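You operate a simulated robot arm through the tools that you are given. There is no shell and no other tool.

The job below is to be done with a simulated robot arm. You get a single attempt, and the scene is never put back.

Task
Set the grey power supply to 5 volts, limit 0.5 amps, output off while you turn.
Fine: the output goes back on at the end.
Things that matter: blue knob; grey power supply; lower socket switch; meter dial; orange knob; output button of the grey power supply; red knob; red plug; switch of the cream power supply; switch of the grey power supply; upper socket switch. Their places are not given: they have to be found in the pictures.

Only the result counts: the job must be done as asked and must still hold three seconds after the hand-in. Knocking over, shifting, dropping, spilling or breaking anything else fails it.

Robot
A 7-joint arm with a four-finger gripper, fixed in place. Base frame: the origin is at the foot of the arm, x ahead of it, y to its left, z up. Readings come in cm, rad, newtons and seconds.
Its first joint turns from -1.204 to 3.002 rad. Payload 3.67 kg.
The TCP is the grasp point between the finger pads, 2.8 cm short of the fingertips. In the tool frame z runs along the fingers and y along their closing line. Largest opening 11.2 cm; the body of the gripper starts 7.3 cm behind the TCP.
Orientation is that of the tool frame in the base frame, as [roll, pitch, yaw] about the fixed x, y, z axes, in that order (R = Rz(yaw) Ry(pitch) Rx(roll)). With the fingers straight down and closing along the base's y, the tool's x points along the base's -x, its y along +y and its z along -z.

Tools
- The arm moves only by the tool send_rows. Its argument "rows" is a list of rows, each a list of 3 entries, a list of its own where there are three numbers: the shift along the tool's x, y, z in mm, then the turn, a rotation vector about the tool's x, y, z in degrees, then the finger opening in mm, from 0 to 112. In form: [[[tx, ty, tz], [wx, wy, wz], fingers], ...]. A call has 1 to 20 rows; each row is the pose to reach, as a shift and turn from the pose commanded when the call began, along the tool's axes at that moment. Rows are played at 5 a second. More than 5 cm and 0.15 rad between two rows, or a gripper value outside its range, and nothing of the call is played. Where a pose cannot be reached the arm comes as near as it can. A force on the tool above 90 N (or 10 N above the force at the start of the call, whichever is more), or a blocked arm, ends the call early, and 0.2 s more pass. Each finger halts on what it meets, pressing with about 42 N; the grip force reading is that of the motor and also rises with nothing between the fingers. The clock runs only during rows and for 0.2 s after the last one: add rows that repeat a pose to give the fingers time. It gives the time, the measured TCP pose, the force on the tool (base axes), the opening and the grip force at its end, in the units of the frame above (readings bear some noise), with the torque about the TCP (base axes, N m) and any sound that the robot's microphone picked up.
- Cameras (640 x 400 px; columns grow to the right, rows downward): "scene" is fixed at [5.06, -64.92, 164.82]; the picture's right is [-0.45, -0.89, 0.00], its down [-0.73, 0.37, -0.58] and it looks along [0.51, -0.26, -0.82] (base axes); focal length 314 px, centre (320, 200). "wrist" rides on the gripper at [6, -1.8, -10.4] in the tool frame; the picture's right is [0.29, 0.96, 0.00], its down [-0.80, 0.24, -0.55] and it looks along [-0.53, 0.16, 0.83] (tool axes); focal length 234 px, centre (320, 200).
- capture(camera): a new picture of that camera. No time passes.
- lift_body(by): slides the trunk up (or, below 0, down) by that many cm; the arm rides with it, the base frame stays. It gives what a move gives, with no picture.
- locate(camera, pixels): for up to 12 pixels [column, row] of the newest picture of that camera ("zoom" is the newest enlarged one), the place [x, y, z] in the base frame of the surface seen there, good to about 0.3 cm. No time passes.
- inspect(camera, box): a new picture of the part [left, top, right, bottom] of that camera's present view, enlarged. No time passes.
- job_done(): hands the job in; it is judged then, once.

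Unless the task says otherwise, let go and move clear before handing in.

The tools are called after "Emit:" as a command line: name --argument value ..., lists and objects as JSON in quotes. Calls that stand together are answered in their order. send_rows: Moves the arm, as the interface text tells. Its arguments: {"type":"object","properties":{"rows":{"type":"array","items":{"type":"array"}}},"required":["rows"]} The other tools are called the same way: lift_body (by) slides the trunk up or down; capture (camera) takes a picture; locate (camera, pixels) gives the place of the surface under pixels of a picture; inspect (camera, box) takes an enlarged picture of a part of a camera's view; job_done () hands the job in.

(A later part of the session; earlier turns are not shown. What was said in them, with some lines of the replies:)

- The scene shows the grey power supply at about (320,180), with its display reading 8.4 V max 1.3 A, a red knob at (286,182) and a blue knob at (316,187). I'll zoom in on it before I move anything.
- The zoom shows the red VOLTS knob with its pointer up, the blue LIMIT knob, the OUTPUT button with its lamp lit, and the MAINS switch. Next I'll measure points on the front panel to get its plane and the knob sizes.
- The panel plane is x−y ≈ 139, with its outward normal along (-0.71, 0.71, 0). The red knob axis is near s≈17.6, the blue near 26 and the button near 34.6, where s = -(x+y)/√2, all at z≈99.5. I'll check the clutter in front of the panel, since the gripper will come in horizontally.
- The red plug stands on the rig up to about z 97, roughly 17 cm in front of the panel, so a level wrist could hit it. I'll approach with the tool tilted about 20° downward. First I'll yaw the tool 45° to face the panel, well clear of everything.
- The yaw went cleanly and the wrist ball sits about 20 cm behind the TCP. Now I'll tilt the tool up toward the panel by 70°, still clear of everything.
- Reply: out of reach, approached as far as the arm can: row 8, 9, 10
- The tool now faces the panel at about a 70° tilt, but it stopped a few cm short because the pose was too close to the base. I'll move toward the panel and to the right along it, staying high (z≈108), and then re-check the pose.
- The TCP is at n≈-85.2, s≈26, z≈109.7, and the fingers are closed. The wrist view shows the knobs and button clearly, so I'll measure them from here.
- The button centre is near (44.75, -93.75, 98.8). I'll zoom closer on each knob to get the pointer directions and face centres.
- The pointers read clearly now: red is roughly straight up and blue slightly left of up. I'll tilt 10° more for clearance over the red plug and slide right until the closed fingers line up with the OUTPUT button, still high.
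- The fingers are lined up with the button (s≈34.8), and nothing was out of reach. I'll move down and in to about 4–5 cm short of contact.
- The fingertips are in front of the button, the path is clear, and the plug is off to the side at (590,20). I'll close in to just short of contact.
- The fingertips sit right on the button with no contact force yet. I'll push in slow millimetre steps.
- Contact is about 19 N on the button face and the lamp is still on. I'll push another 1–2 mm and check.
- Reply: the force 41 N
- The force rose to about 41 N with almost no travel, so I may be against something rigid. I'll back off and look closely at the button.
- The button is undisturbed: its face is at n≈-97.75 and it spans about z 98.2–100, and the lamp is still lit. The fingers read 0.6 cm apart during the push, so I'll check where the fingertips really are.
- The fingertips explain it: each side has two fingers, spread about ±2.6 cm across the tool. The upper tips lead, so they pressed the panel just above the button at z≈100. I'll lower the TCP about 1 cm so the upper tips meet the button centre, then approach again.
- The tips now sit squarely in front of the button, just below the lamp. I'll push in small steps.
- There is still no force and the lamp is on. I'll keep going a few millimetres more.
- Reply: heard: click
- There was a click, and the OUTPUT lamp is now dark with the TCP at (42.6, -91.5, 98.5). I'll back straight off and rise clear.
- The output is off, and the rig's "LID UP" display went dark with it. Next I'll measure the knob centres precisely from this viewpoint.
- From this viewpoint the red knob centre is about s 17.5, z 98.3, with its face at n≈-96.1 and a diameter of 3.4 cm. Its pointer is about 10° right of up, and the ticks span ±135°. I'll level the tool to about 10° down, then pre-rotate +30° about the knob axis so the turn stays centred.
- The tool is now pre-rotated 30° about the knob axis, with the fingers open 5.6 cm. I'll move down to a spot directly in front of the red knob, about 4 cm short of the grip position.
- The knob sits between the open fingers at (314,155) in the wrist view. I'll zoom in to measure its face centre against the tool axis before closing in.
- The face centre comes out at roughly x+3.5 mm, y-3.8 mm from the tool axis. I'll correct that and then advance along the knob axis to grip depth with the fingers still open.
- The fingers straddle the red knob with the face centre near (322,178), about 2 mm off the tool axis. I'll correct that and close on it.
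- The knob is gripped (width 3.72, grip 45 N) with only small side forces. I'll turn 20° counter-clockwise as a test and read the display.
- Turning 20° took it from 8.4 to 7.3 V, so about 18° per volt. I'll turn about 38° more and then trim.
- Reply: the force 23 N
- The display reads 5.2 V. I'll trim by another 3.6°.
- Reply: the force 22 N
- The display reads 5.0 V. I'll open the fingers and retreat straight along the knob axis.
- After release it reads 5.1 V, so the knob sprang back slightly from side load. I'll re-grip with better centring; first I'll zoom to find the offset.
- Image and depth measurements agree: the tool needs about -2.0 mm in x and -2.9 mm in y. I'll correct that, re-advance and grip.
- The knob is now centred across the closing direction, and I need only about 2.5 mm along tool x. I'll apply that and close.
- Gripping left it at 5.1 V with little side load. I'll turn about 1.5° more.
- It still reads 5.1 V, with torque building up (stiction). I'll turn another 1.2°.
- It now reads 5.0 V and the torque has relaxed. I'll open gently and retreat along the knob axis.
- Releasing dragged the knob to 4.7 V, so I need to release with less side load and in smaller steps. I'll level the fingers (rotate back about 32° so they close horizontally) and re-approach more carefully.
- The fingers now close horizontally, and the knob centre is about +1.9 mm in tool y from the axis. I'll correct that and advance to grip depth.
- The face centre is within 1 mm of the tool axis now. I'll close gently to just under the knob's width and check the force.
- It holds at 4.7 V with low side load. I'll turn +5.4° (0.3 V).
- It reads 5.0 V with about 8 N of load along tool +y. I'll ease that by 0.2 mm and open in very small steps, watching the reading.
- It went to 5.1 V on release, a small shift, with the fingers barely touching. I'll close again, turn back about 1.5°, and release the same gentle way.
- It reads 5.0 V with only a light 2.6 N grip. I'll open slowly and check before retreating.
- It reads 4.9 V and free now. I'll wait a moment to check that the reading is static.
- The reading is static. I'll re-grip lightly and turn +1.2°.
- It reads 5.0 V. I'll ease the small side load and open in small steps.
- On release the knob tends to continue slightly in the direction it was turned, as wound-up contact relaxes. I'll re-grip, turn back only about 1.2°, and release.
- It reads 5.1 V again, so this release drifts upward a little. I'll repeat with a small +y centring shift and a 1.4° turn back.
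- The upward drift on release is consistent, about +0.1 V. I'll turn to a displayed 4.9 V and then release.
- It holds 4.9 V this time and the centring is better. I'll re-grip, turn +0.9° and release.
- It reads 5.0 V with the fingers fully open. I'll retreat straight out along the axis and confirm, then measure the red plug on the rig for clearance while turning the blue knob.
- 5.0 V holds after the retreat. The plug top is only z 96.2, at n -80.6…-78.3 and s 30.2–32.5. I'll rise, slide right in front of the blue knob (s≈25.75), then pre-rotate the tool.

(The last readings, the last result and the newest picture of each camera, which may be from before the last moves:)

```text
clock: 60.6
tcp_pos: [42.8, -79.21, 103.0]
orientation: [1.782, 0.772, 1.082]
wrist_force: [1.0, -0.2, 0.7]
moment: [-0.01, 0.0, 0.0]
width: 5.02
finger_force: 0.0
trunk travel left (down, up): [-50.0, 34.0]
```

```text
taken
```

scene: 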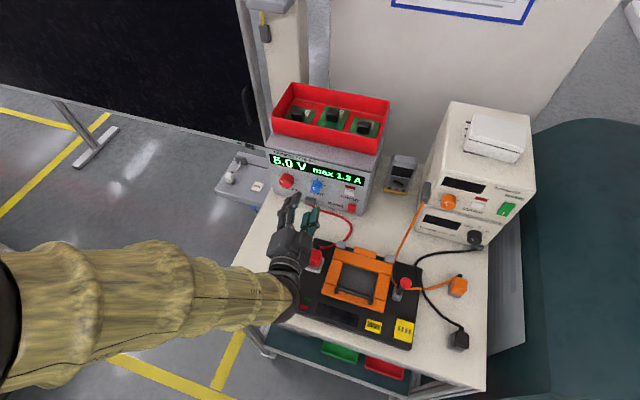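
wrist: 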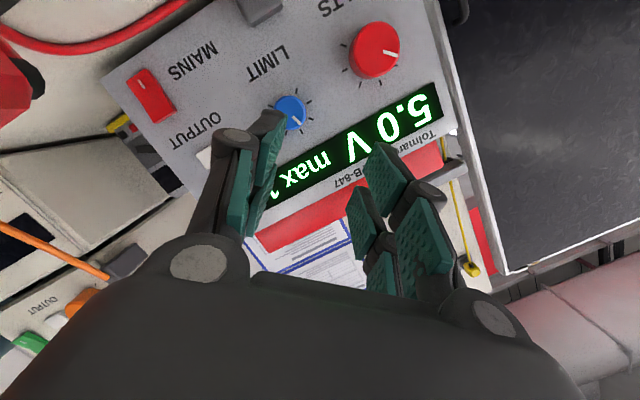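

The tool faces the blue knob, pre-rotated about 45°, with the plug clear at the far left of the wrist view. I'll move down to about 4 cm short of the grip depth.

Emit:
send_rows --rows '[[[10, -15, 25], [0, 0, 0], 50], [[19.5, -29, 50.5], [0, 0, 0], 50], [[19.5, -29, 50.5], [0, 0, 0], 50]]'

Emit:
inspect --camera "scene" --box '[230, 130, 390, 290]'

Emit:
capture --camera "wrist"

Emit:
inspect --camera "wrist" --box '[280, 120, 350, 190]'

Emit:
locate --camera "zoom" --pixels '[[320, 200], [280, 200], [350, 200], [320, 160], [320, 240]]'

```text
clock: 61.4
tcp_pos: [45.81, -82.25, 99.06]
orientation: [1.778, 0.776, 1.081]
wrist_force: [-0.2, 1.3, 0.2]
moment: [0.0, 0.01, -0.04]
width: 5.03
finger_force: 0.1
trunk travel left (down, up): [-50.0, 34.0]
```

```text
2.50 times, centred on (310, 210) of scene
```

zoom: 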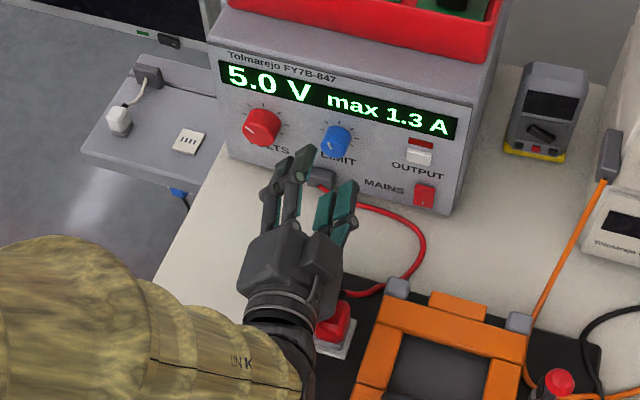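

```text
taken
```

wrist: 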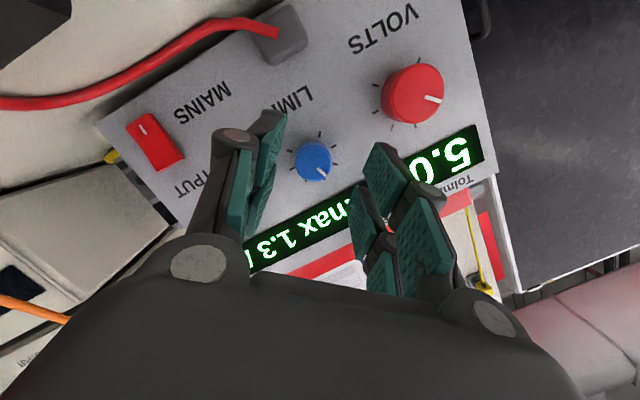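

```text
5.71 times, centred on (315, 155) of wrist
```

zoom: 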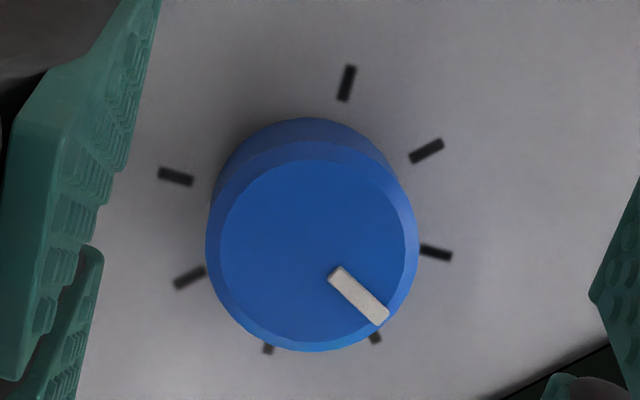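

```text
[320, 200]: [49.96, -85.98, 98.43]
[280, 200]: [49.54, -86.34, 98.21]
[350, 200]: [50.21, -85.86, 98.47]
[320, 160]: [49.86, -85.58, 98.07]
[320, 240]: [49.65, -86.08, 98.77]
```

The face centre needs about +1.9 mm in x and -1.7 mm in y. I'll correct and advance to grip depth with the fingers open.

Emit:
send_rows --rows '[[[1.9, -1.7, 0], [0, 0, 0], 50], [[-2.5, -1.7, 21], [0, 0, 0], 50], [[-5, -1.7, 33], [0, 0, 0], 50], [[-7, -1.7, 41.6], [0, 0, 0], 50], [[-7, -1.7, 41.6], [0, 0, 0], 50]]'

Emit:
capture --camera "wrist"

Emit:
inspect --camera "wrist" --box '[276, 139, 356, 219]'

Emit:
inspect --camera "scene" --box '[250, 140, 370, 230]'

```text
clock: 62.6
tcp_pos: [48.89, -85.26, 98.5]
orientation: [1.781, 0.774, 1.08]
wrist_force: [-0.1, 0.5, 0.8]
moment: [0.05, -0.02, 0.0]
width: 5.0
finger_force: 0.1
trunk travel left (down, up): [-50.0, 34.0]
```

```text
taken
```

wrist: 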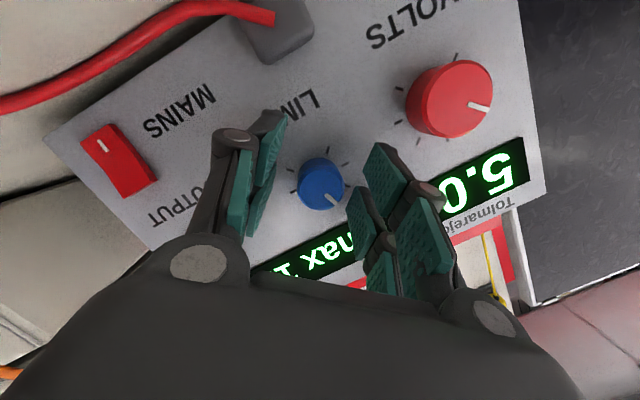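

```text
5.00 times, centred on (316, 179) of wrist
```

zoom: 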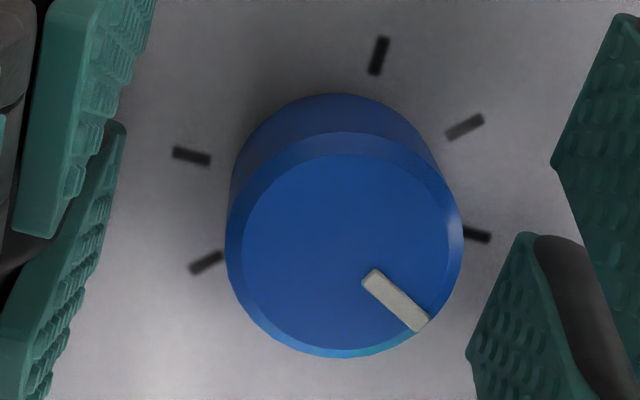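

```text
4.44 times, centred on (310, 185) of scene
```

zoom: 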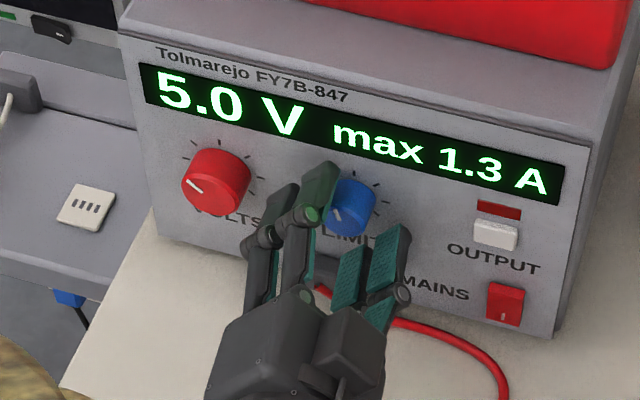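

The knob centre is about x-2.2 mm, y+2.0 mm off at this depth, and both measurements agree. I'll correct and close on the blue knob.

Emit:
send_rows --rows '[[[-2.2, 2, 0], [0, 0, 0], 50], [[-2.2, 2, 0], [0, 0, 0], 38], [[-2.2, 2, 0], [0, 0, 0], 31], [[-2.2, 2, 0], [0, 0, 0], 27], [[-2.2, 2, 0], [0, 0, 0], 25], [[-2.2, 2, 0], [0, 0, 0], 25]]'

Emit:
inspect --camera "scene" --box '[250, 140, 370, 230]'

```text
clock: 64.0
tcp_pos: [48.94, -85.43, 98.85]
orientation: [1.781, 0.773, 1.08]
wrist_force: [2.4, 0.3, 2.8]
moment: [-0.03, -0.03, 0.09]
width: 2.76
finger_force: 44.7
trunk travel left (down, up): [-50.0, 34.0]
```

```text
4.44 times, centred on (310, 185) of scene
```

zoom: 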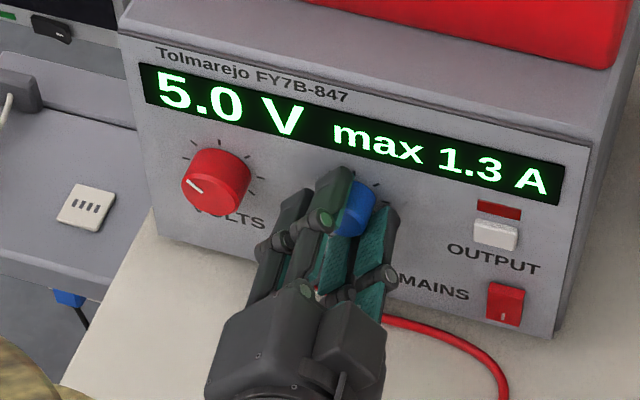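

Gripped well (width 2.76, very low side load). I'll turn 45° counter-clockwise and read the display.

Emit:
send_rows --rows '[[[0, 0, 0], [1.05, 0, -4.9], 25], [[0, 0, 0], [2.1, 0, -9.8], 25], [[0, 0, 0], [3.1, 0, -14.7], 25], [[0, 0, 0], [4.2, 0, -19.6], 25], [[0, 0, 0], [5.2, 0, -24.5], 25], [[0, 0, 0], [6.3, 0, -29.3], 25], [[0, 0, 0], [7.3, 0, -34.2], 25], [[0, 0, 0], [8.4, 0, -39.1], 25], [[0, 0, 0], [9.4, 0, -44], 25], [[0, 0, 0], [9.4, 0, -44], 25]]'

Emit:
inspect --camera "scene" --box '[240, 140, 380, 280]'

```text
clock: 66.2
tcp_pos: [48.97, -85.5, 98.81]
orientation: [-3.092, 1.361, 2.399]
wrist_force: [-5.8, -7.5, 5.1]
moment: [0.06, -0.04, -0.42]
width: 2.78
finger_force: 45.1
trunk travel left (down, up): [-50.0, 34.0]
```

```text
2.86 times, centred on (310, 210) of scene
```

zoom: 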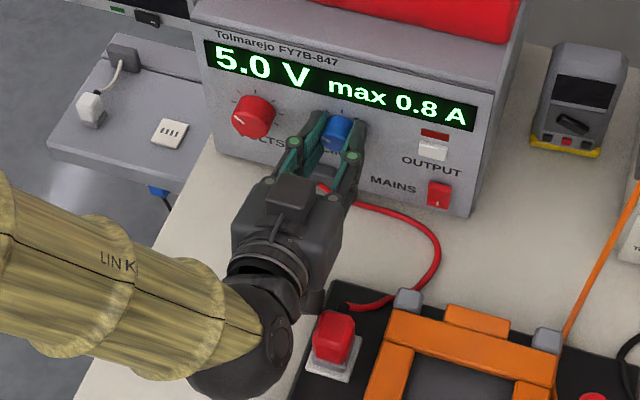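

The limit went from 1.3 to 0.8 A, about 9° per 0.1 A. The camera bracket under the gripper is near the red plug, so rather than swing further I'll open, rotate back 36° around the knob, and re-grip for the last 27°.

Emit:
send_rows --rows '[[[0, -0.2, 0], [0, 0, 0], 27], [[0, -0.2, 0], [0, 0, 0], 29], [[0, -0.2, 0], [0, 0, 0], 33], [[0, -0.2, 0], [0, 0, 0], 42], [[0, -0.2, 0], [0, 0, 0], 50], [[0, -0.2, 0], [0, 0, 0], 50]]'

Emit:
send_rows --rows '[[[0, 0, 0], [-1.5, 0, 7.1], 50], [[0, 0, 0], [-3, 0, 14.1], 50], [[0, 0, 0], [-4.5, 0, 21.2], 50], [[0, 0, 0], [-6, 0, 28.3], 50], [[0, 0, 0], [-7.5, 0, 35.3], 50], [[0, 0, 0], [-7.5, 0, 35.3], 50]]'

Emit:
inspect --camera "wrist" --box '[276, 139, 356, 219]'

Emit:
inspect --camera "scene" --box '[240, 140, 380, 280]'

```text
clock: 67.6
tcp_pos: [48.96, -85.31, 98.8]
orientation: [-3.095, 1.359, 2.402]
wrist_force: [0.1, -0.2, 0.3]
moment: [0.04, -0.03, 0.01]
width: 5.02
finger_force: 0.1
trunk travel left (down, up): [-50.0, 34.0]
```

```text
clock: 69.0
tcp_pos: [49.03, -85.48, 98.96]
orientation: [1.856, 0.921, 1.137]
wrist_force: [-0.5, 0.3, 0.7]
moment: [0.0, 0.01, 0.01]
width: 4.97
finger_force: 0.0
trunk travel left (down, up): [-50.0, 34.0]
```

```text
5.00 times, centred on (316, 179) of wrist
```

zoom: 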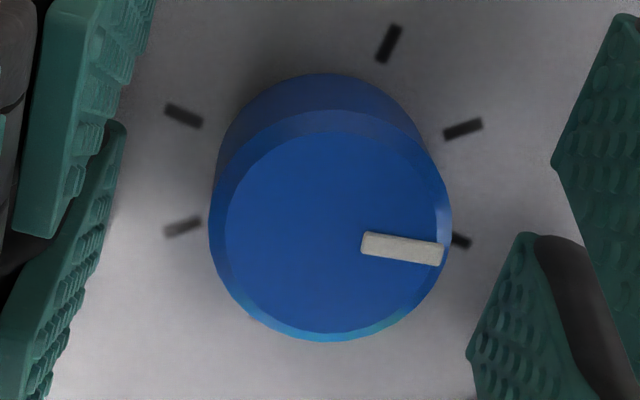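

```text
2.86 times, centred on (310, 210) of scene
```

zoom: 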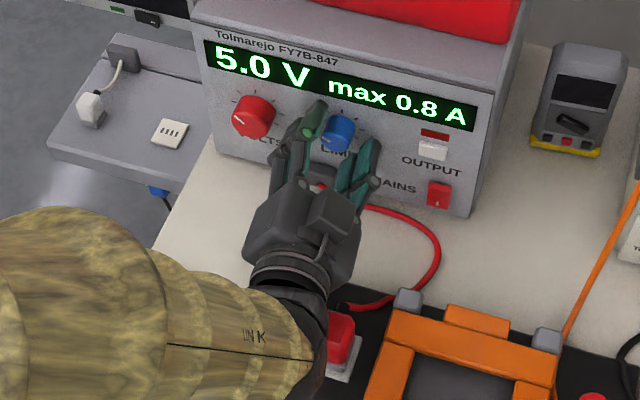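

It is still 0.8 A and the knob is perfectly centred for the re-grip. I'll close and turn 26° counter-clockwise.

Emit:
send_rows --rows '[[[0, 0, 0], [0, 0, 0], 38], [[0, 0, 0], [0, 0, 0], 31], [[0, 0, 0], [0, 0, 0], 27], [[0, 0, 0], [0, 0, 0], 25], [[0, 0, 0], [0, 0, 0], 25], [[0, 0, 0], [1.05, 0, -4.9], 25], [[0, 0, 0], [2.1, 0, -9.8], 25], [[0, 0, 0], [3.1, 0, -14.7], 25], [[0, 0, 0], [4.2, 0, -19.6], 25], [[0, 0, 0], [5.4, 0, -25.4], 25], [[0, 0, 0], [5.4, 0, -25.4], 25]]'

Emit:
inspect --camera "scene" --box '[240, 140, 380, 280]'

```text
clock: 71.4
tcp_pos: [48.87, -85.49, 98.83]
orientation: [2.47, 1.302, 1.701]
wrist_force: [-4.2, -0.2, 0.8]
moment: [0.3, 0.32, 0.2]
width: 2.76
finger_force: 45.1
trunk travel left (down, up): [-50.0, 34.0]
```

```text
2.86 times, centred on (310, 210) of scene
```

zoom: 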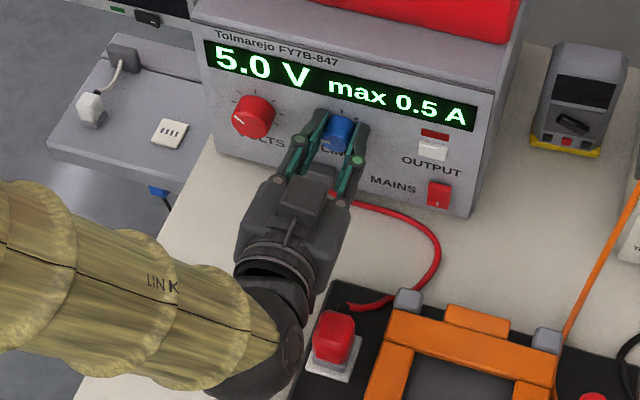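

It reads 0.5 A. I'll release in small steps and check.

Emit:
send_rows --rows '[[[0, 0, 0], [0, 0, 0], 26.5], [[0, 0, 0], [0, 0, 0], 28], [[0, 0, 0], [0, 0, 0], 30], [[0, 0, 0], [0, 0, 0], 35], [[0, 0, 0], [0, 0, 0], 44], [[0, 0, 0], [0, 0, 0], 50], [[0, 0, 0], [0, 0, 0], 50]]'

Emit:
inspect --camera "scene" --box '[240, 140, 380, 280]'

Emit:
inspect --camera "wrist" --box '[276, 139, 356, 219]'

```text
clock: 73.0
tcp_pos: [48.98, -85.47, 98.82]
orientation: [2.465, 1.302, 1.697]
wrist_force: [-0.2, 0.2, 0.4]
moment: [0.01, -0.01, -0.02]
width: 5.01
finger_force: 0.0
trunk travel left (down, up): [-50.0, 34.0]
```

```text
2.86 times, centred on (310, 210) of scene
```

zoom: 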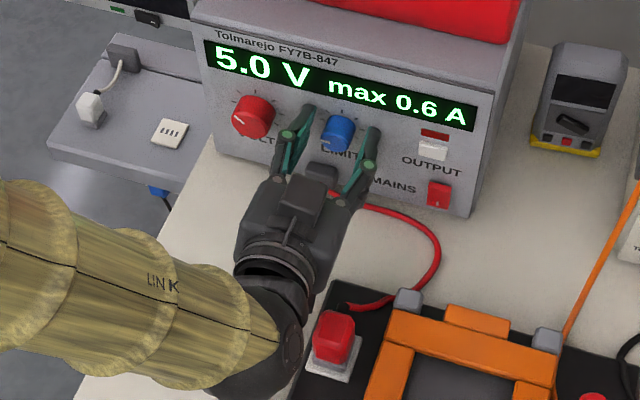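

```text
5.00 times, centred on (316, 179) of wrist
```

zoom: 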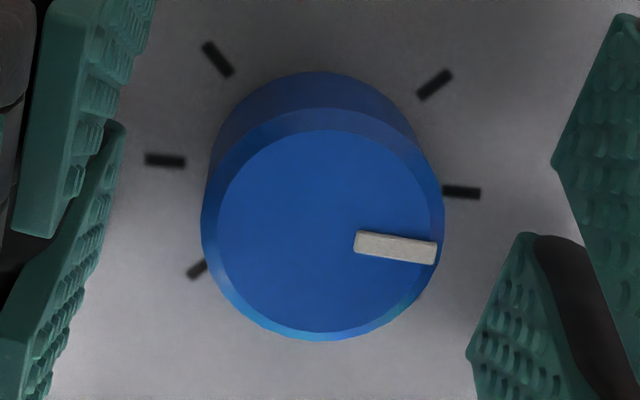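

Release nudged it to 0.6 A. I'll re-grip and turn back about 6°.

Emit:
send_rows --rows '[[[0, 0, 0], [0, 0, 0], 38], [[0, 0, 0], [0, 0, 0], 31], [[0, 0, 0], [0, 0, 0], 27], [[0, 0, 0], [0, 0, 0], 25], [[0, 0, 0], [0, 0, 0], 25], [[0, 0, 0], [0.42, 0, -2], 25], [[0, 0, 0], [0.84, 0, -4], 25], [[0, 0, 0], [1.25, 0, -5.9], 25], [[0, 0, 0], [1.25, 0, -5.9], 25]]'

Emit:
inspect --camera "scene" --box '[240, 140, 380, 280]'

Emit:
inspect --camera "wrist" --box '[276, 139, 356, 219]'

```text
clock: 75.0
tcp_pos: [48.93, -85.58, 98.77]
orientation: [2.856, 1.351, 2.077]
wrist_force: [1.8, -7.6, 3.9]
moment: [-0.26, -0.25, -0.08]
width: 2.77
finger_force: 45.1
trunk travel left (down, up): [-50.0, 34.0]
```

```text
2.86 times, centred on (310, 210) of scene
```

zoom: 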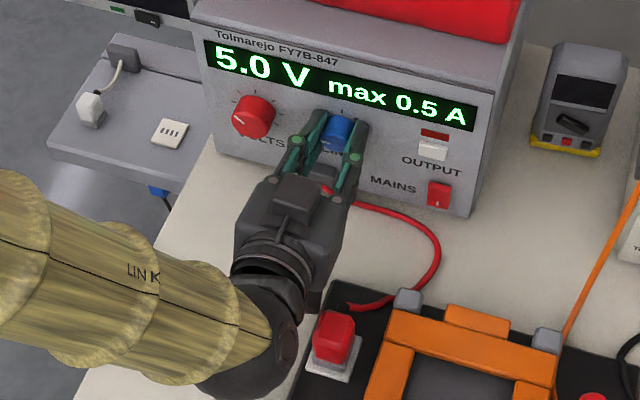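

```text
5.00 times, centred on (316, 179) of wrist
```

zoom: 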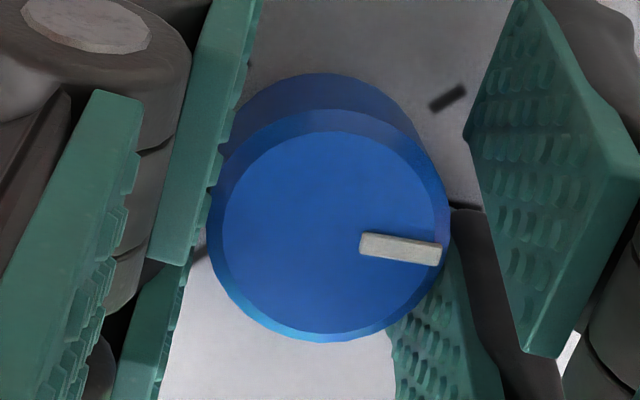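

It reads 0.5 A. I'll ease the small side load and release gently again.

Emit:
send_rows --rows '[[[0, -0.1, 0], [0, 0, 0], 26.5], [[0, -0.1, 0], [0, 0, 0], 28], [[0, -0.1, 0], [0, 0, 0], 30], [[0, -0.1, 0], [0, 0, 0], 35], [[0, -0.1, 0], [0, 0, 0], 44], [[0, -0.1, 0], [0, 0, 0], 50], [[0, -0.1, 0], [0, 0, 0], 50]]'

Emit:
inspect --camera "scene" --box '[240, 140, 380, 280]'

Emit:
inspect --camera "wrist" --box '[276, 139, 356, 219]'

```text
clock: 76.6
tcp_pos: [48.86, -85.44, 98.84]
orientation: [2.855, 1.351, 2.075]
wrist_force: [0.4, 0.5, 0.4]
moment: [-0.03, 0.0, 0.03]
width: 5.0
finger_force: 0.0
trunk travel left (down, up): [-50.0, 34.0]
```

```text
2.86 times, centred on (310, 210) of scene
```

zoom: 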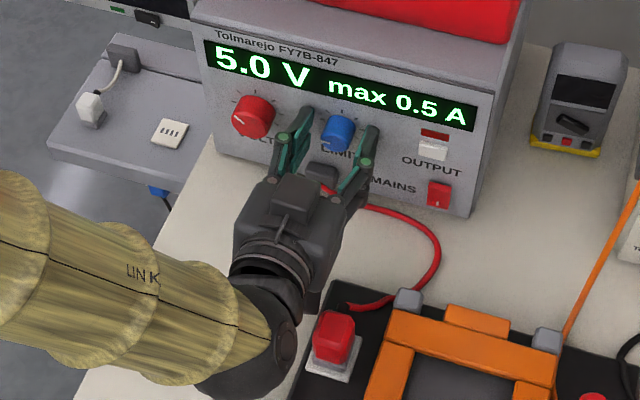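

```text
5.00 times, centred on (316, 179) of wrist
```

zoom: 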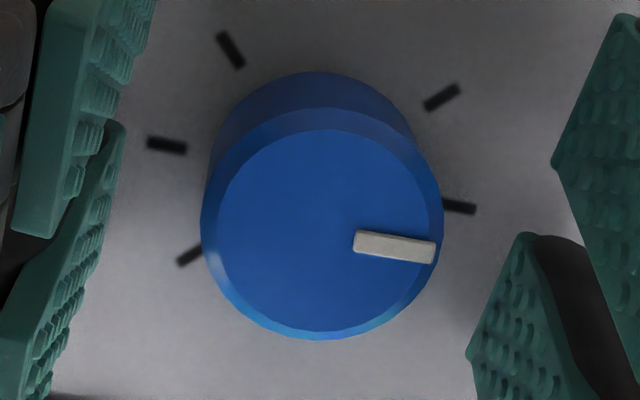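

The display shows 5.0 V, max 0.5 A with the fingers open. I'll retreat straight out, then rise, and confirm.

Emit:
send_rows --rows '[[[3, 0, -14.5], [0, 0, 0], 50], [[6, 0, -29], [0, 0, 0], 50], [[-17, 0, -65], [0, 0, 0], 50], [[-31, 0, -93.5], [0, 0, 0], 40], [[-31, 0, -93.5], [0, 0, 0], 20], [[-31, 0, -93.5], [0, 0, 0], 0], [[-31, 0, -93.5], [0, 0, 0], 0]]'

Emit:
capture --camera "scene"

Emit:
inspect --camera "scene" --box '[240, 140, 380, 280]'

```text
clock: 78.2
tcp_pos: [42.62, -79.7, 103.8]
orientation: [2.856, 1.351, 2.076]
wrist_force: [-0.3, -1.7, -0.1]
moment: [-0.03, -0.01, 0.01]
width: 0.0
finger_force: 35.7
trunk travel left (down, up): [-50.0, 34.0]
```

```text
taken
```

scene: 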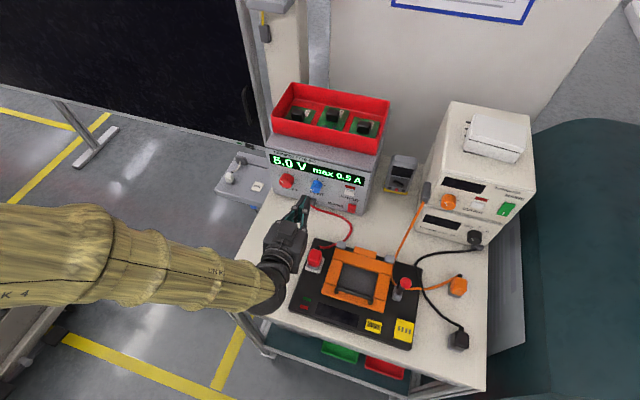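

```text
2.86 times, centred on (310, 210) of scene
```

zoom: 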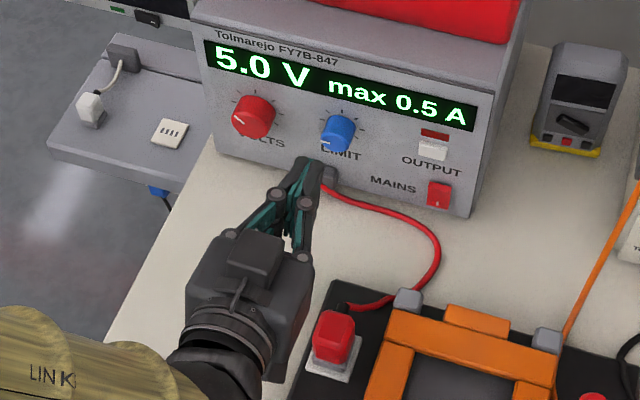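

5.0 V and max 0.5 A both hold after the retreat. Next I'll bring the closed fingers back to the button-press attitude (60° tilt), moving high over the rig.

Emit:
send_rows --rows '[[[-26, 0, -10], [0.37, 0, -1.75], 0], [[-51.8, -35, -21], [0.75, 0, -3.5], 0], [[-51.8, -81.3, -21.2], [0.75, 0, -3.5], 0], [[-51.8, -81.3, -21.2], [0.75, 0, -3.5], 0]]'

Emit:
send_rows --rows '[[[0, 0, 0], [0, 6, 0], 0], [[0, 0, 0], [0, 12, 0], 0], [[0, 0, 0], [0, 17.5, 0], 0], [[0, 0, 0], [0, 17.5, 0], 0]]'

Emit:
capture --camera "scene"

```text
clock: 79.2
tcp_pos: [35.99, -84.79, 108.85]
orientation: [-3.131, 1.359, 2.366]
wrist_force: [0.0, 0.5, 0.6]
moment: [0.0, 0.0, 0.02]
width: 0.01
finger_force: 35.7
trunk travel left (down, up): [-50.0, 34.0]
```

```text
clock: 80.2
tcp_pos: [35.93, -84.84, 108.73]
orientation: [-3.14, 1.054, 2.356]
wrist_force: [-0.1, -0.7, -0.1]
moment: [0.01, 0.0, 0.03]
width: 0.0
finger_force: 36.1
trunk travel left (down, up): [-50.0, 34.0]
```

```text
taken
```

scene: 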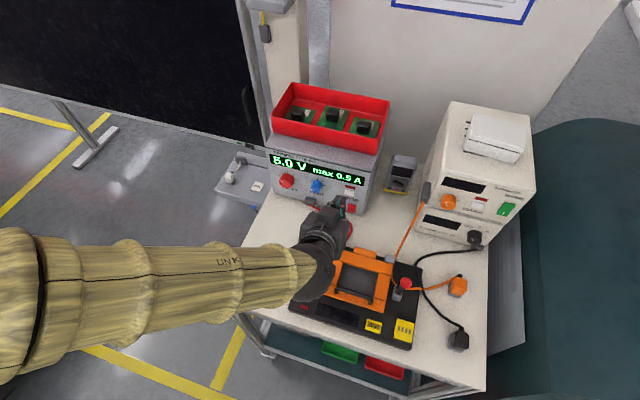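

The press attitude is restored at s≈34.6. I'll move down and in to in front of the button, the same path as before.

Emit:
send_rows --rows '[[[21.4, -0.2, 30.9], [0, 0, 0], 0], [[42.9, -0.5, 61.7], [0, 0, 0], 0], [[64.3, -0.7, 92.6], [0, 0, 0], 0], [[54.3, -0.7, 109.9], [0, 0, 0], 0], [[46.3, -0.7, 123.7], [0, 0, 0], 0], [[46.3, -0.7, 123.7], [0, 0, 0], 0]]'

Emit:
inspect --camera "scene" --box '[310, 165, 370, 215]'

```text
clock: 81.6
tcp_pos: [41.94, -91.17, 98.73]
orientation: [-3.14, 1.055, 2.357]
wrist_force: [0.2, -0.4, -0.2]
moment: [0.02, 0.02, 0.01]
width: 0.04
finger_force: 36.0
trunk travel left (down, up): [-50.0, 34.0]
```

```text
8.00 times, centred on (340, 190) of scene
```

zoom: 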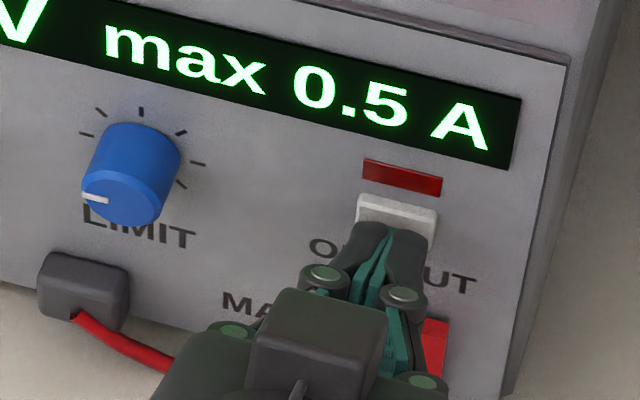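

The tips are in front of the button. I'll push in small steps until it clicks.

Emit:
send_rows --rows '[[[-1, 0, 1.7], [0, 0, 0], 0], [[-2, 0, 3.5], [0, 0, 0], 0], [[-2.7, 0, 4.7], [0, 0, 0], 0]]'

Emit:
inspect --camera "scene" --box '[310, 165, 370, 215]'

```text
clock: 82.4
tcp_pos: [42.3, -91.4, 98.85]
orientation: [-3.14, 1.055, 2.357]
wrist_force: [0.6, -0.8, -0.3]
moment: [0.06, -0.03, 0.02]
width: 0.0
finger_force: 35.8
trunk travel left (down, up): [-50.0, 34.0]
```

```text
8.00 times, centred on (340, 190) of scene
```

zoom: 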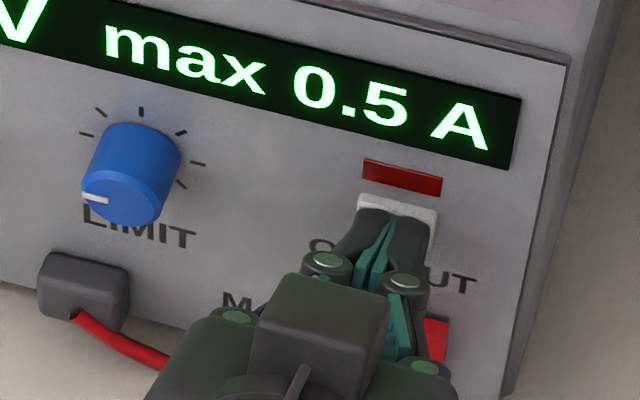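

Emit:
send_rows --rows '[[[-0.5, 0, 0.87], [0, 0, 0], 0], [[-1, 0, 1.73], [0, 0, 0], 0], [[-1.5, 0, 2.6], [0, 0, 0], 0]]'

Emit:
inspect --camera "scene" --box '[310, 165, 370, 215]'

```text
clock: 83.2
tcp_pos: [42.41, -91.61, 98.68]
orientation: [-3.14, 1.054, 2.356]
wrist_force: [-2.1, 0.6, -0.7]
moment: [0.02, 0.02, -0.05]
width: 0.62
finger_force: 36.0
trunk travel left (down, up): [-50.0, 34.0]
```

```text
8.00 times, centred on (340, 190) of scene
```

zoom: 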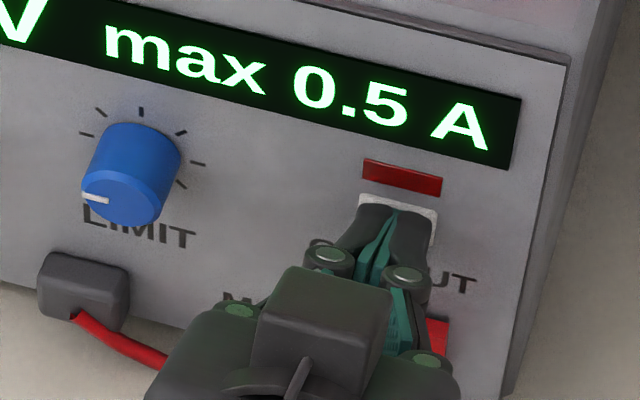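

There is light contact and no click yet. I'll push a further 1–2 mm.

Emit:
send_rows --rows '[[[-0.5, 0, 0.87], [0, 0, 0], 0], [[-1, 0, 1.73], [0, 0, 0], 0]]'

Emit:
inspect --camera "scene" --box '[310, 165, 370, 215]'

```text
clock: 83.8
tcp_pos: [42.6, -91.7, 98.67]
orientation: [-3.141, 1.054, 2.356]
wrist_force: [-3.4, 3.0, -0.8]
moment: [-0.09, -0.03, 0.01]
width: 0.61
finger_force: 35.8
trunk travel left (down, up): [-50.0, 34.0]
heard: click
```

```text
8.00 times, centred on (340, 190) of scene
```

zoom: 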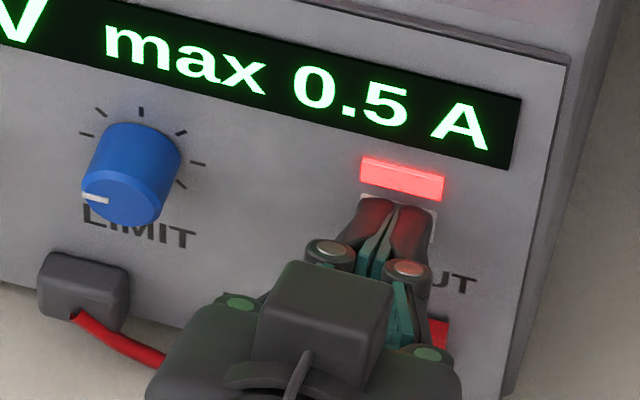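

It clicked and the OUTPUT lamp is lit again, with the limit still at 0.5 A. I'll back straight off and rise clear.

Emit:
send_rows --rows '[[[12.5, 0, -21.7], [0, 0, 0], 0], [[25, 0, -43.3], [0, 0, 0], 0], [[0, 0, -81], [0, 0, 0], 0], [[-16, 0, -113], [0, 0, 0], 0], [[-16, 40, -113], [0, 0, 0], 0], [[-16, 80, -113], [0, 0, 0], 0], [[-40, 110, -127], [0, 0, 0], 0], [[-40, 110, -127], [0, 0, 0], 0]]'

Emit:
capture --camera "scene"

Emit:
inspect --camera "scene" --box '[250, 140, 390, 228]'

Emit:
inspect --camera "scene" --box '[270, 200, 480, 360]'

```text
clock: 85.6
tcp_pos: [44.17, -77.66, 108.31]
orientation: [3.141, 1.052, 2.355]
wrist_force: [0.1, -0.2, 0.5]
moment: [0.01, 0.0, 0.0]
width: 0.0
finger_force: 35.6
trunk travel left (down, up): [-50.0, 34.0]
```

```text
taken
```

scene: 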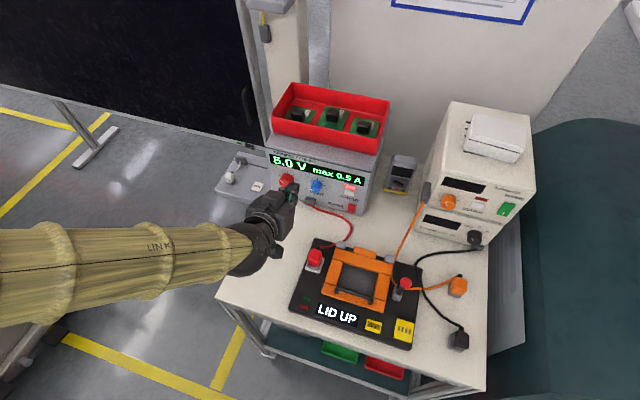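

```text
4.55 times, centred on (320, 184) of scene
```

zoom: 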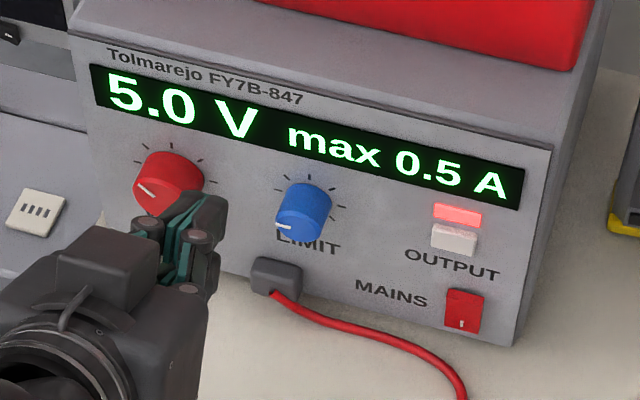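

```text
2.50 times, centred on (375, 280) of scene
```

zoom: 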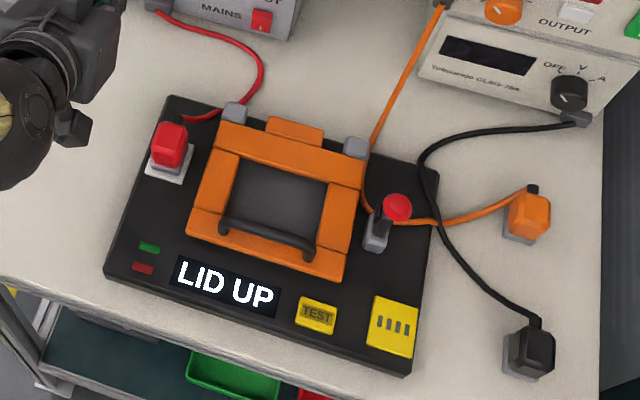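

The supply shows 5.0 V, max 0.5 A, with the OUTPUT lamp lit and the rig's "LID UP" display back on. Nothing else looks moved and the hand is clear, so I'm handing in.

Emit:
job_done

```text
The job is handed in.
```

The grey power supply is set to 5.0 V with a 0.5 A limit, and its output is back on. The final picture showed those readings, with the OUTPUT lamp lit and the rig's "LID UP" display on again.

The output was off the whole time I turned the knobs. I switched it off first, set the volts and then the limit, and pressed the button again at the end; I heard a click for each press.

- **First button press:** my first attempt missed the button. The fingertips pushed on the panel just above it with about 41 N. I saw no sign that the supply had shifted.
- **Knob drift:** both knobs moved slightly whenever I let go, so I re-gripped several times to settle them. The readings held after I let go for the last time and moved clear. The knobs may not be exactly on the mark within the display's 0.1 steps.

Nothing else looked moved in the last pictures.
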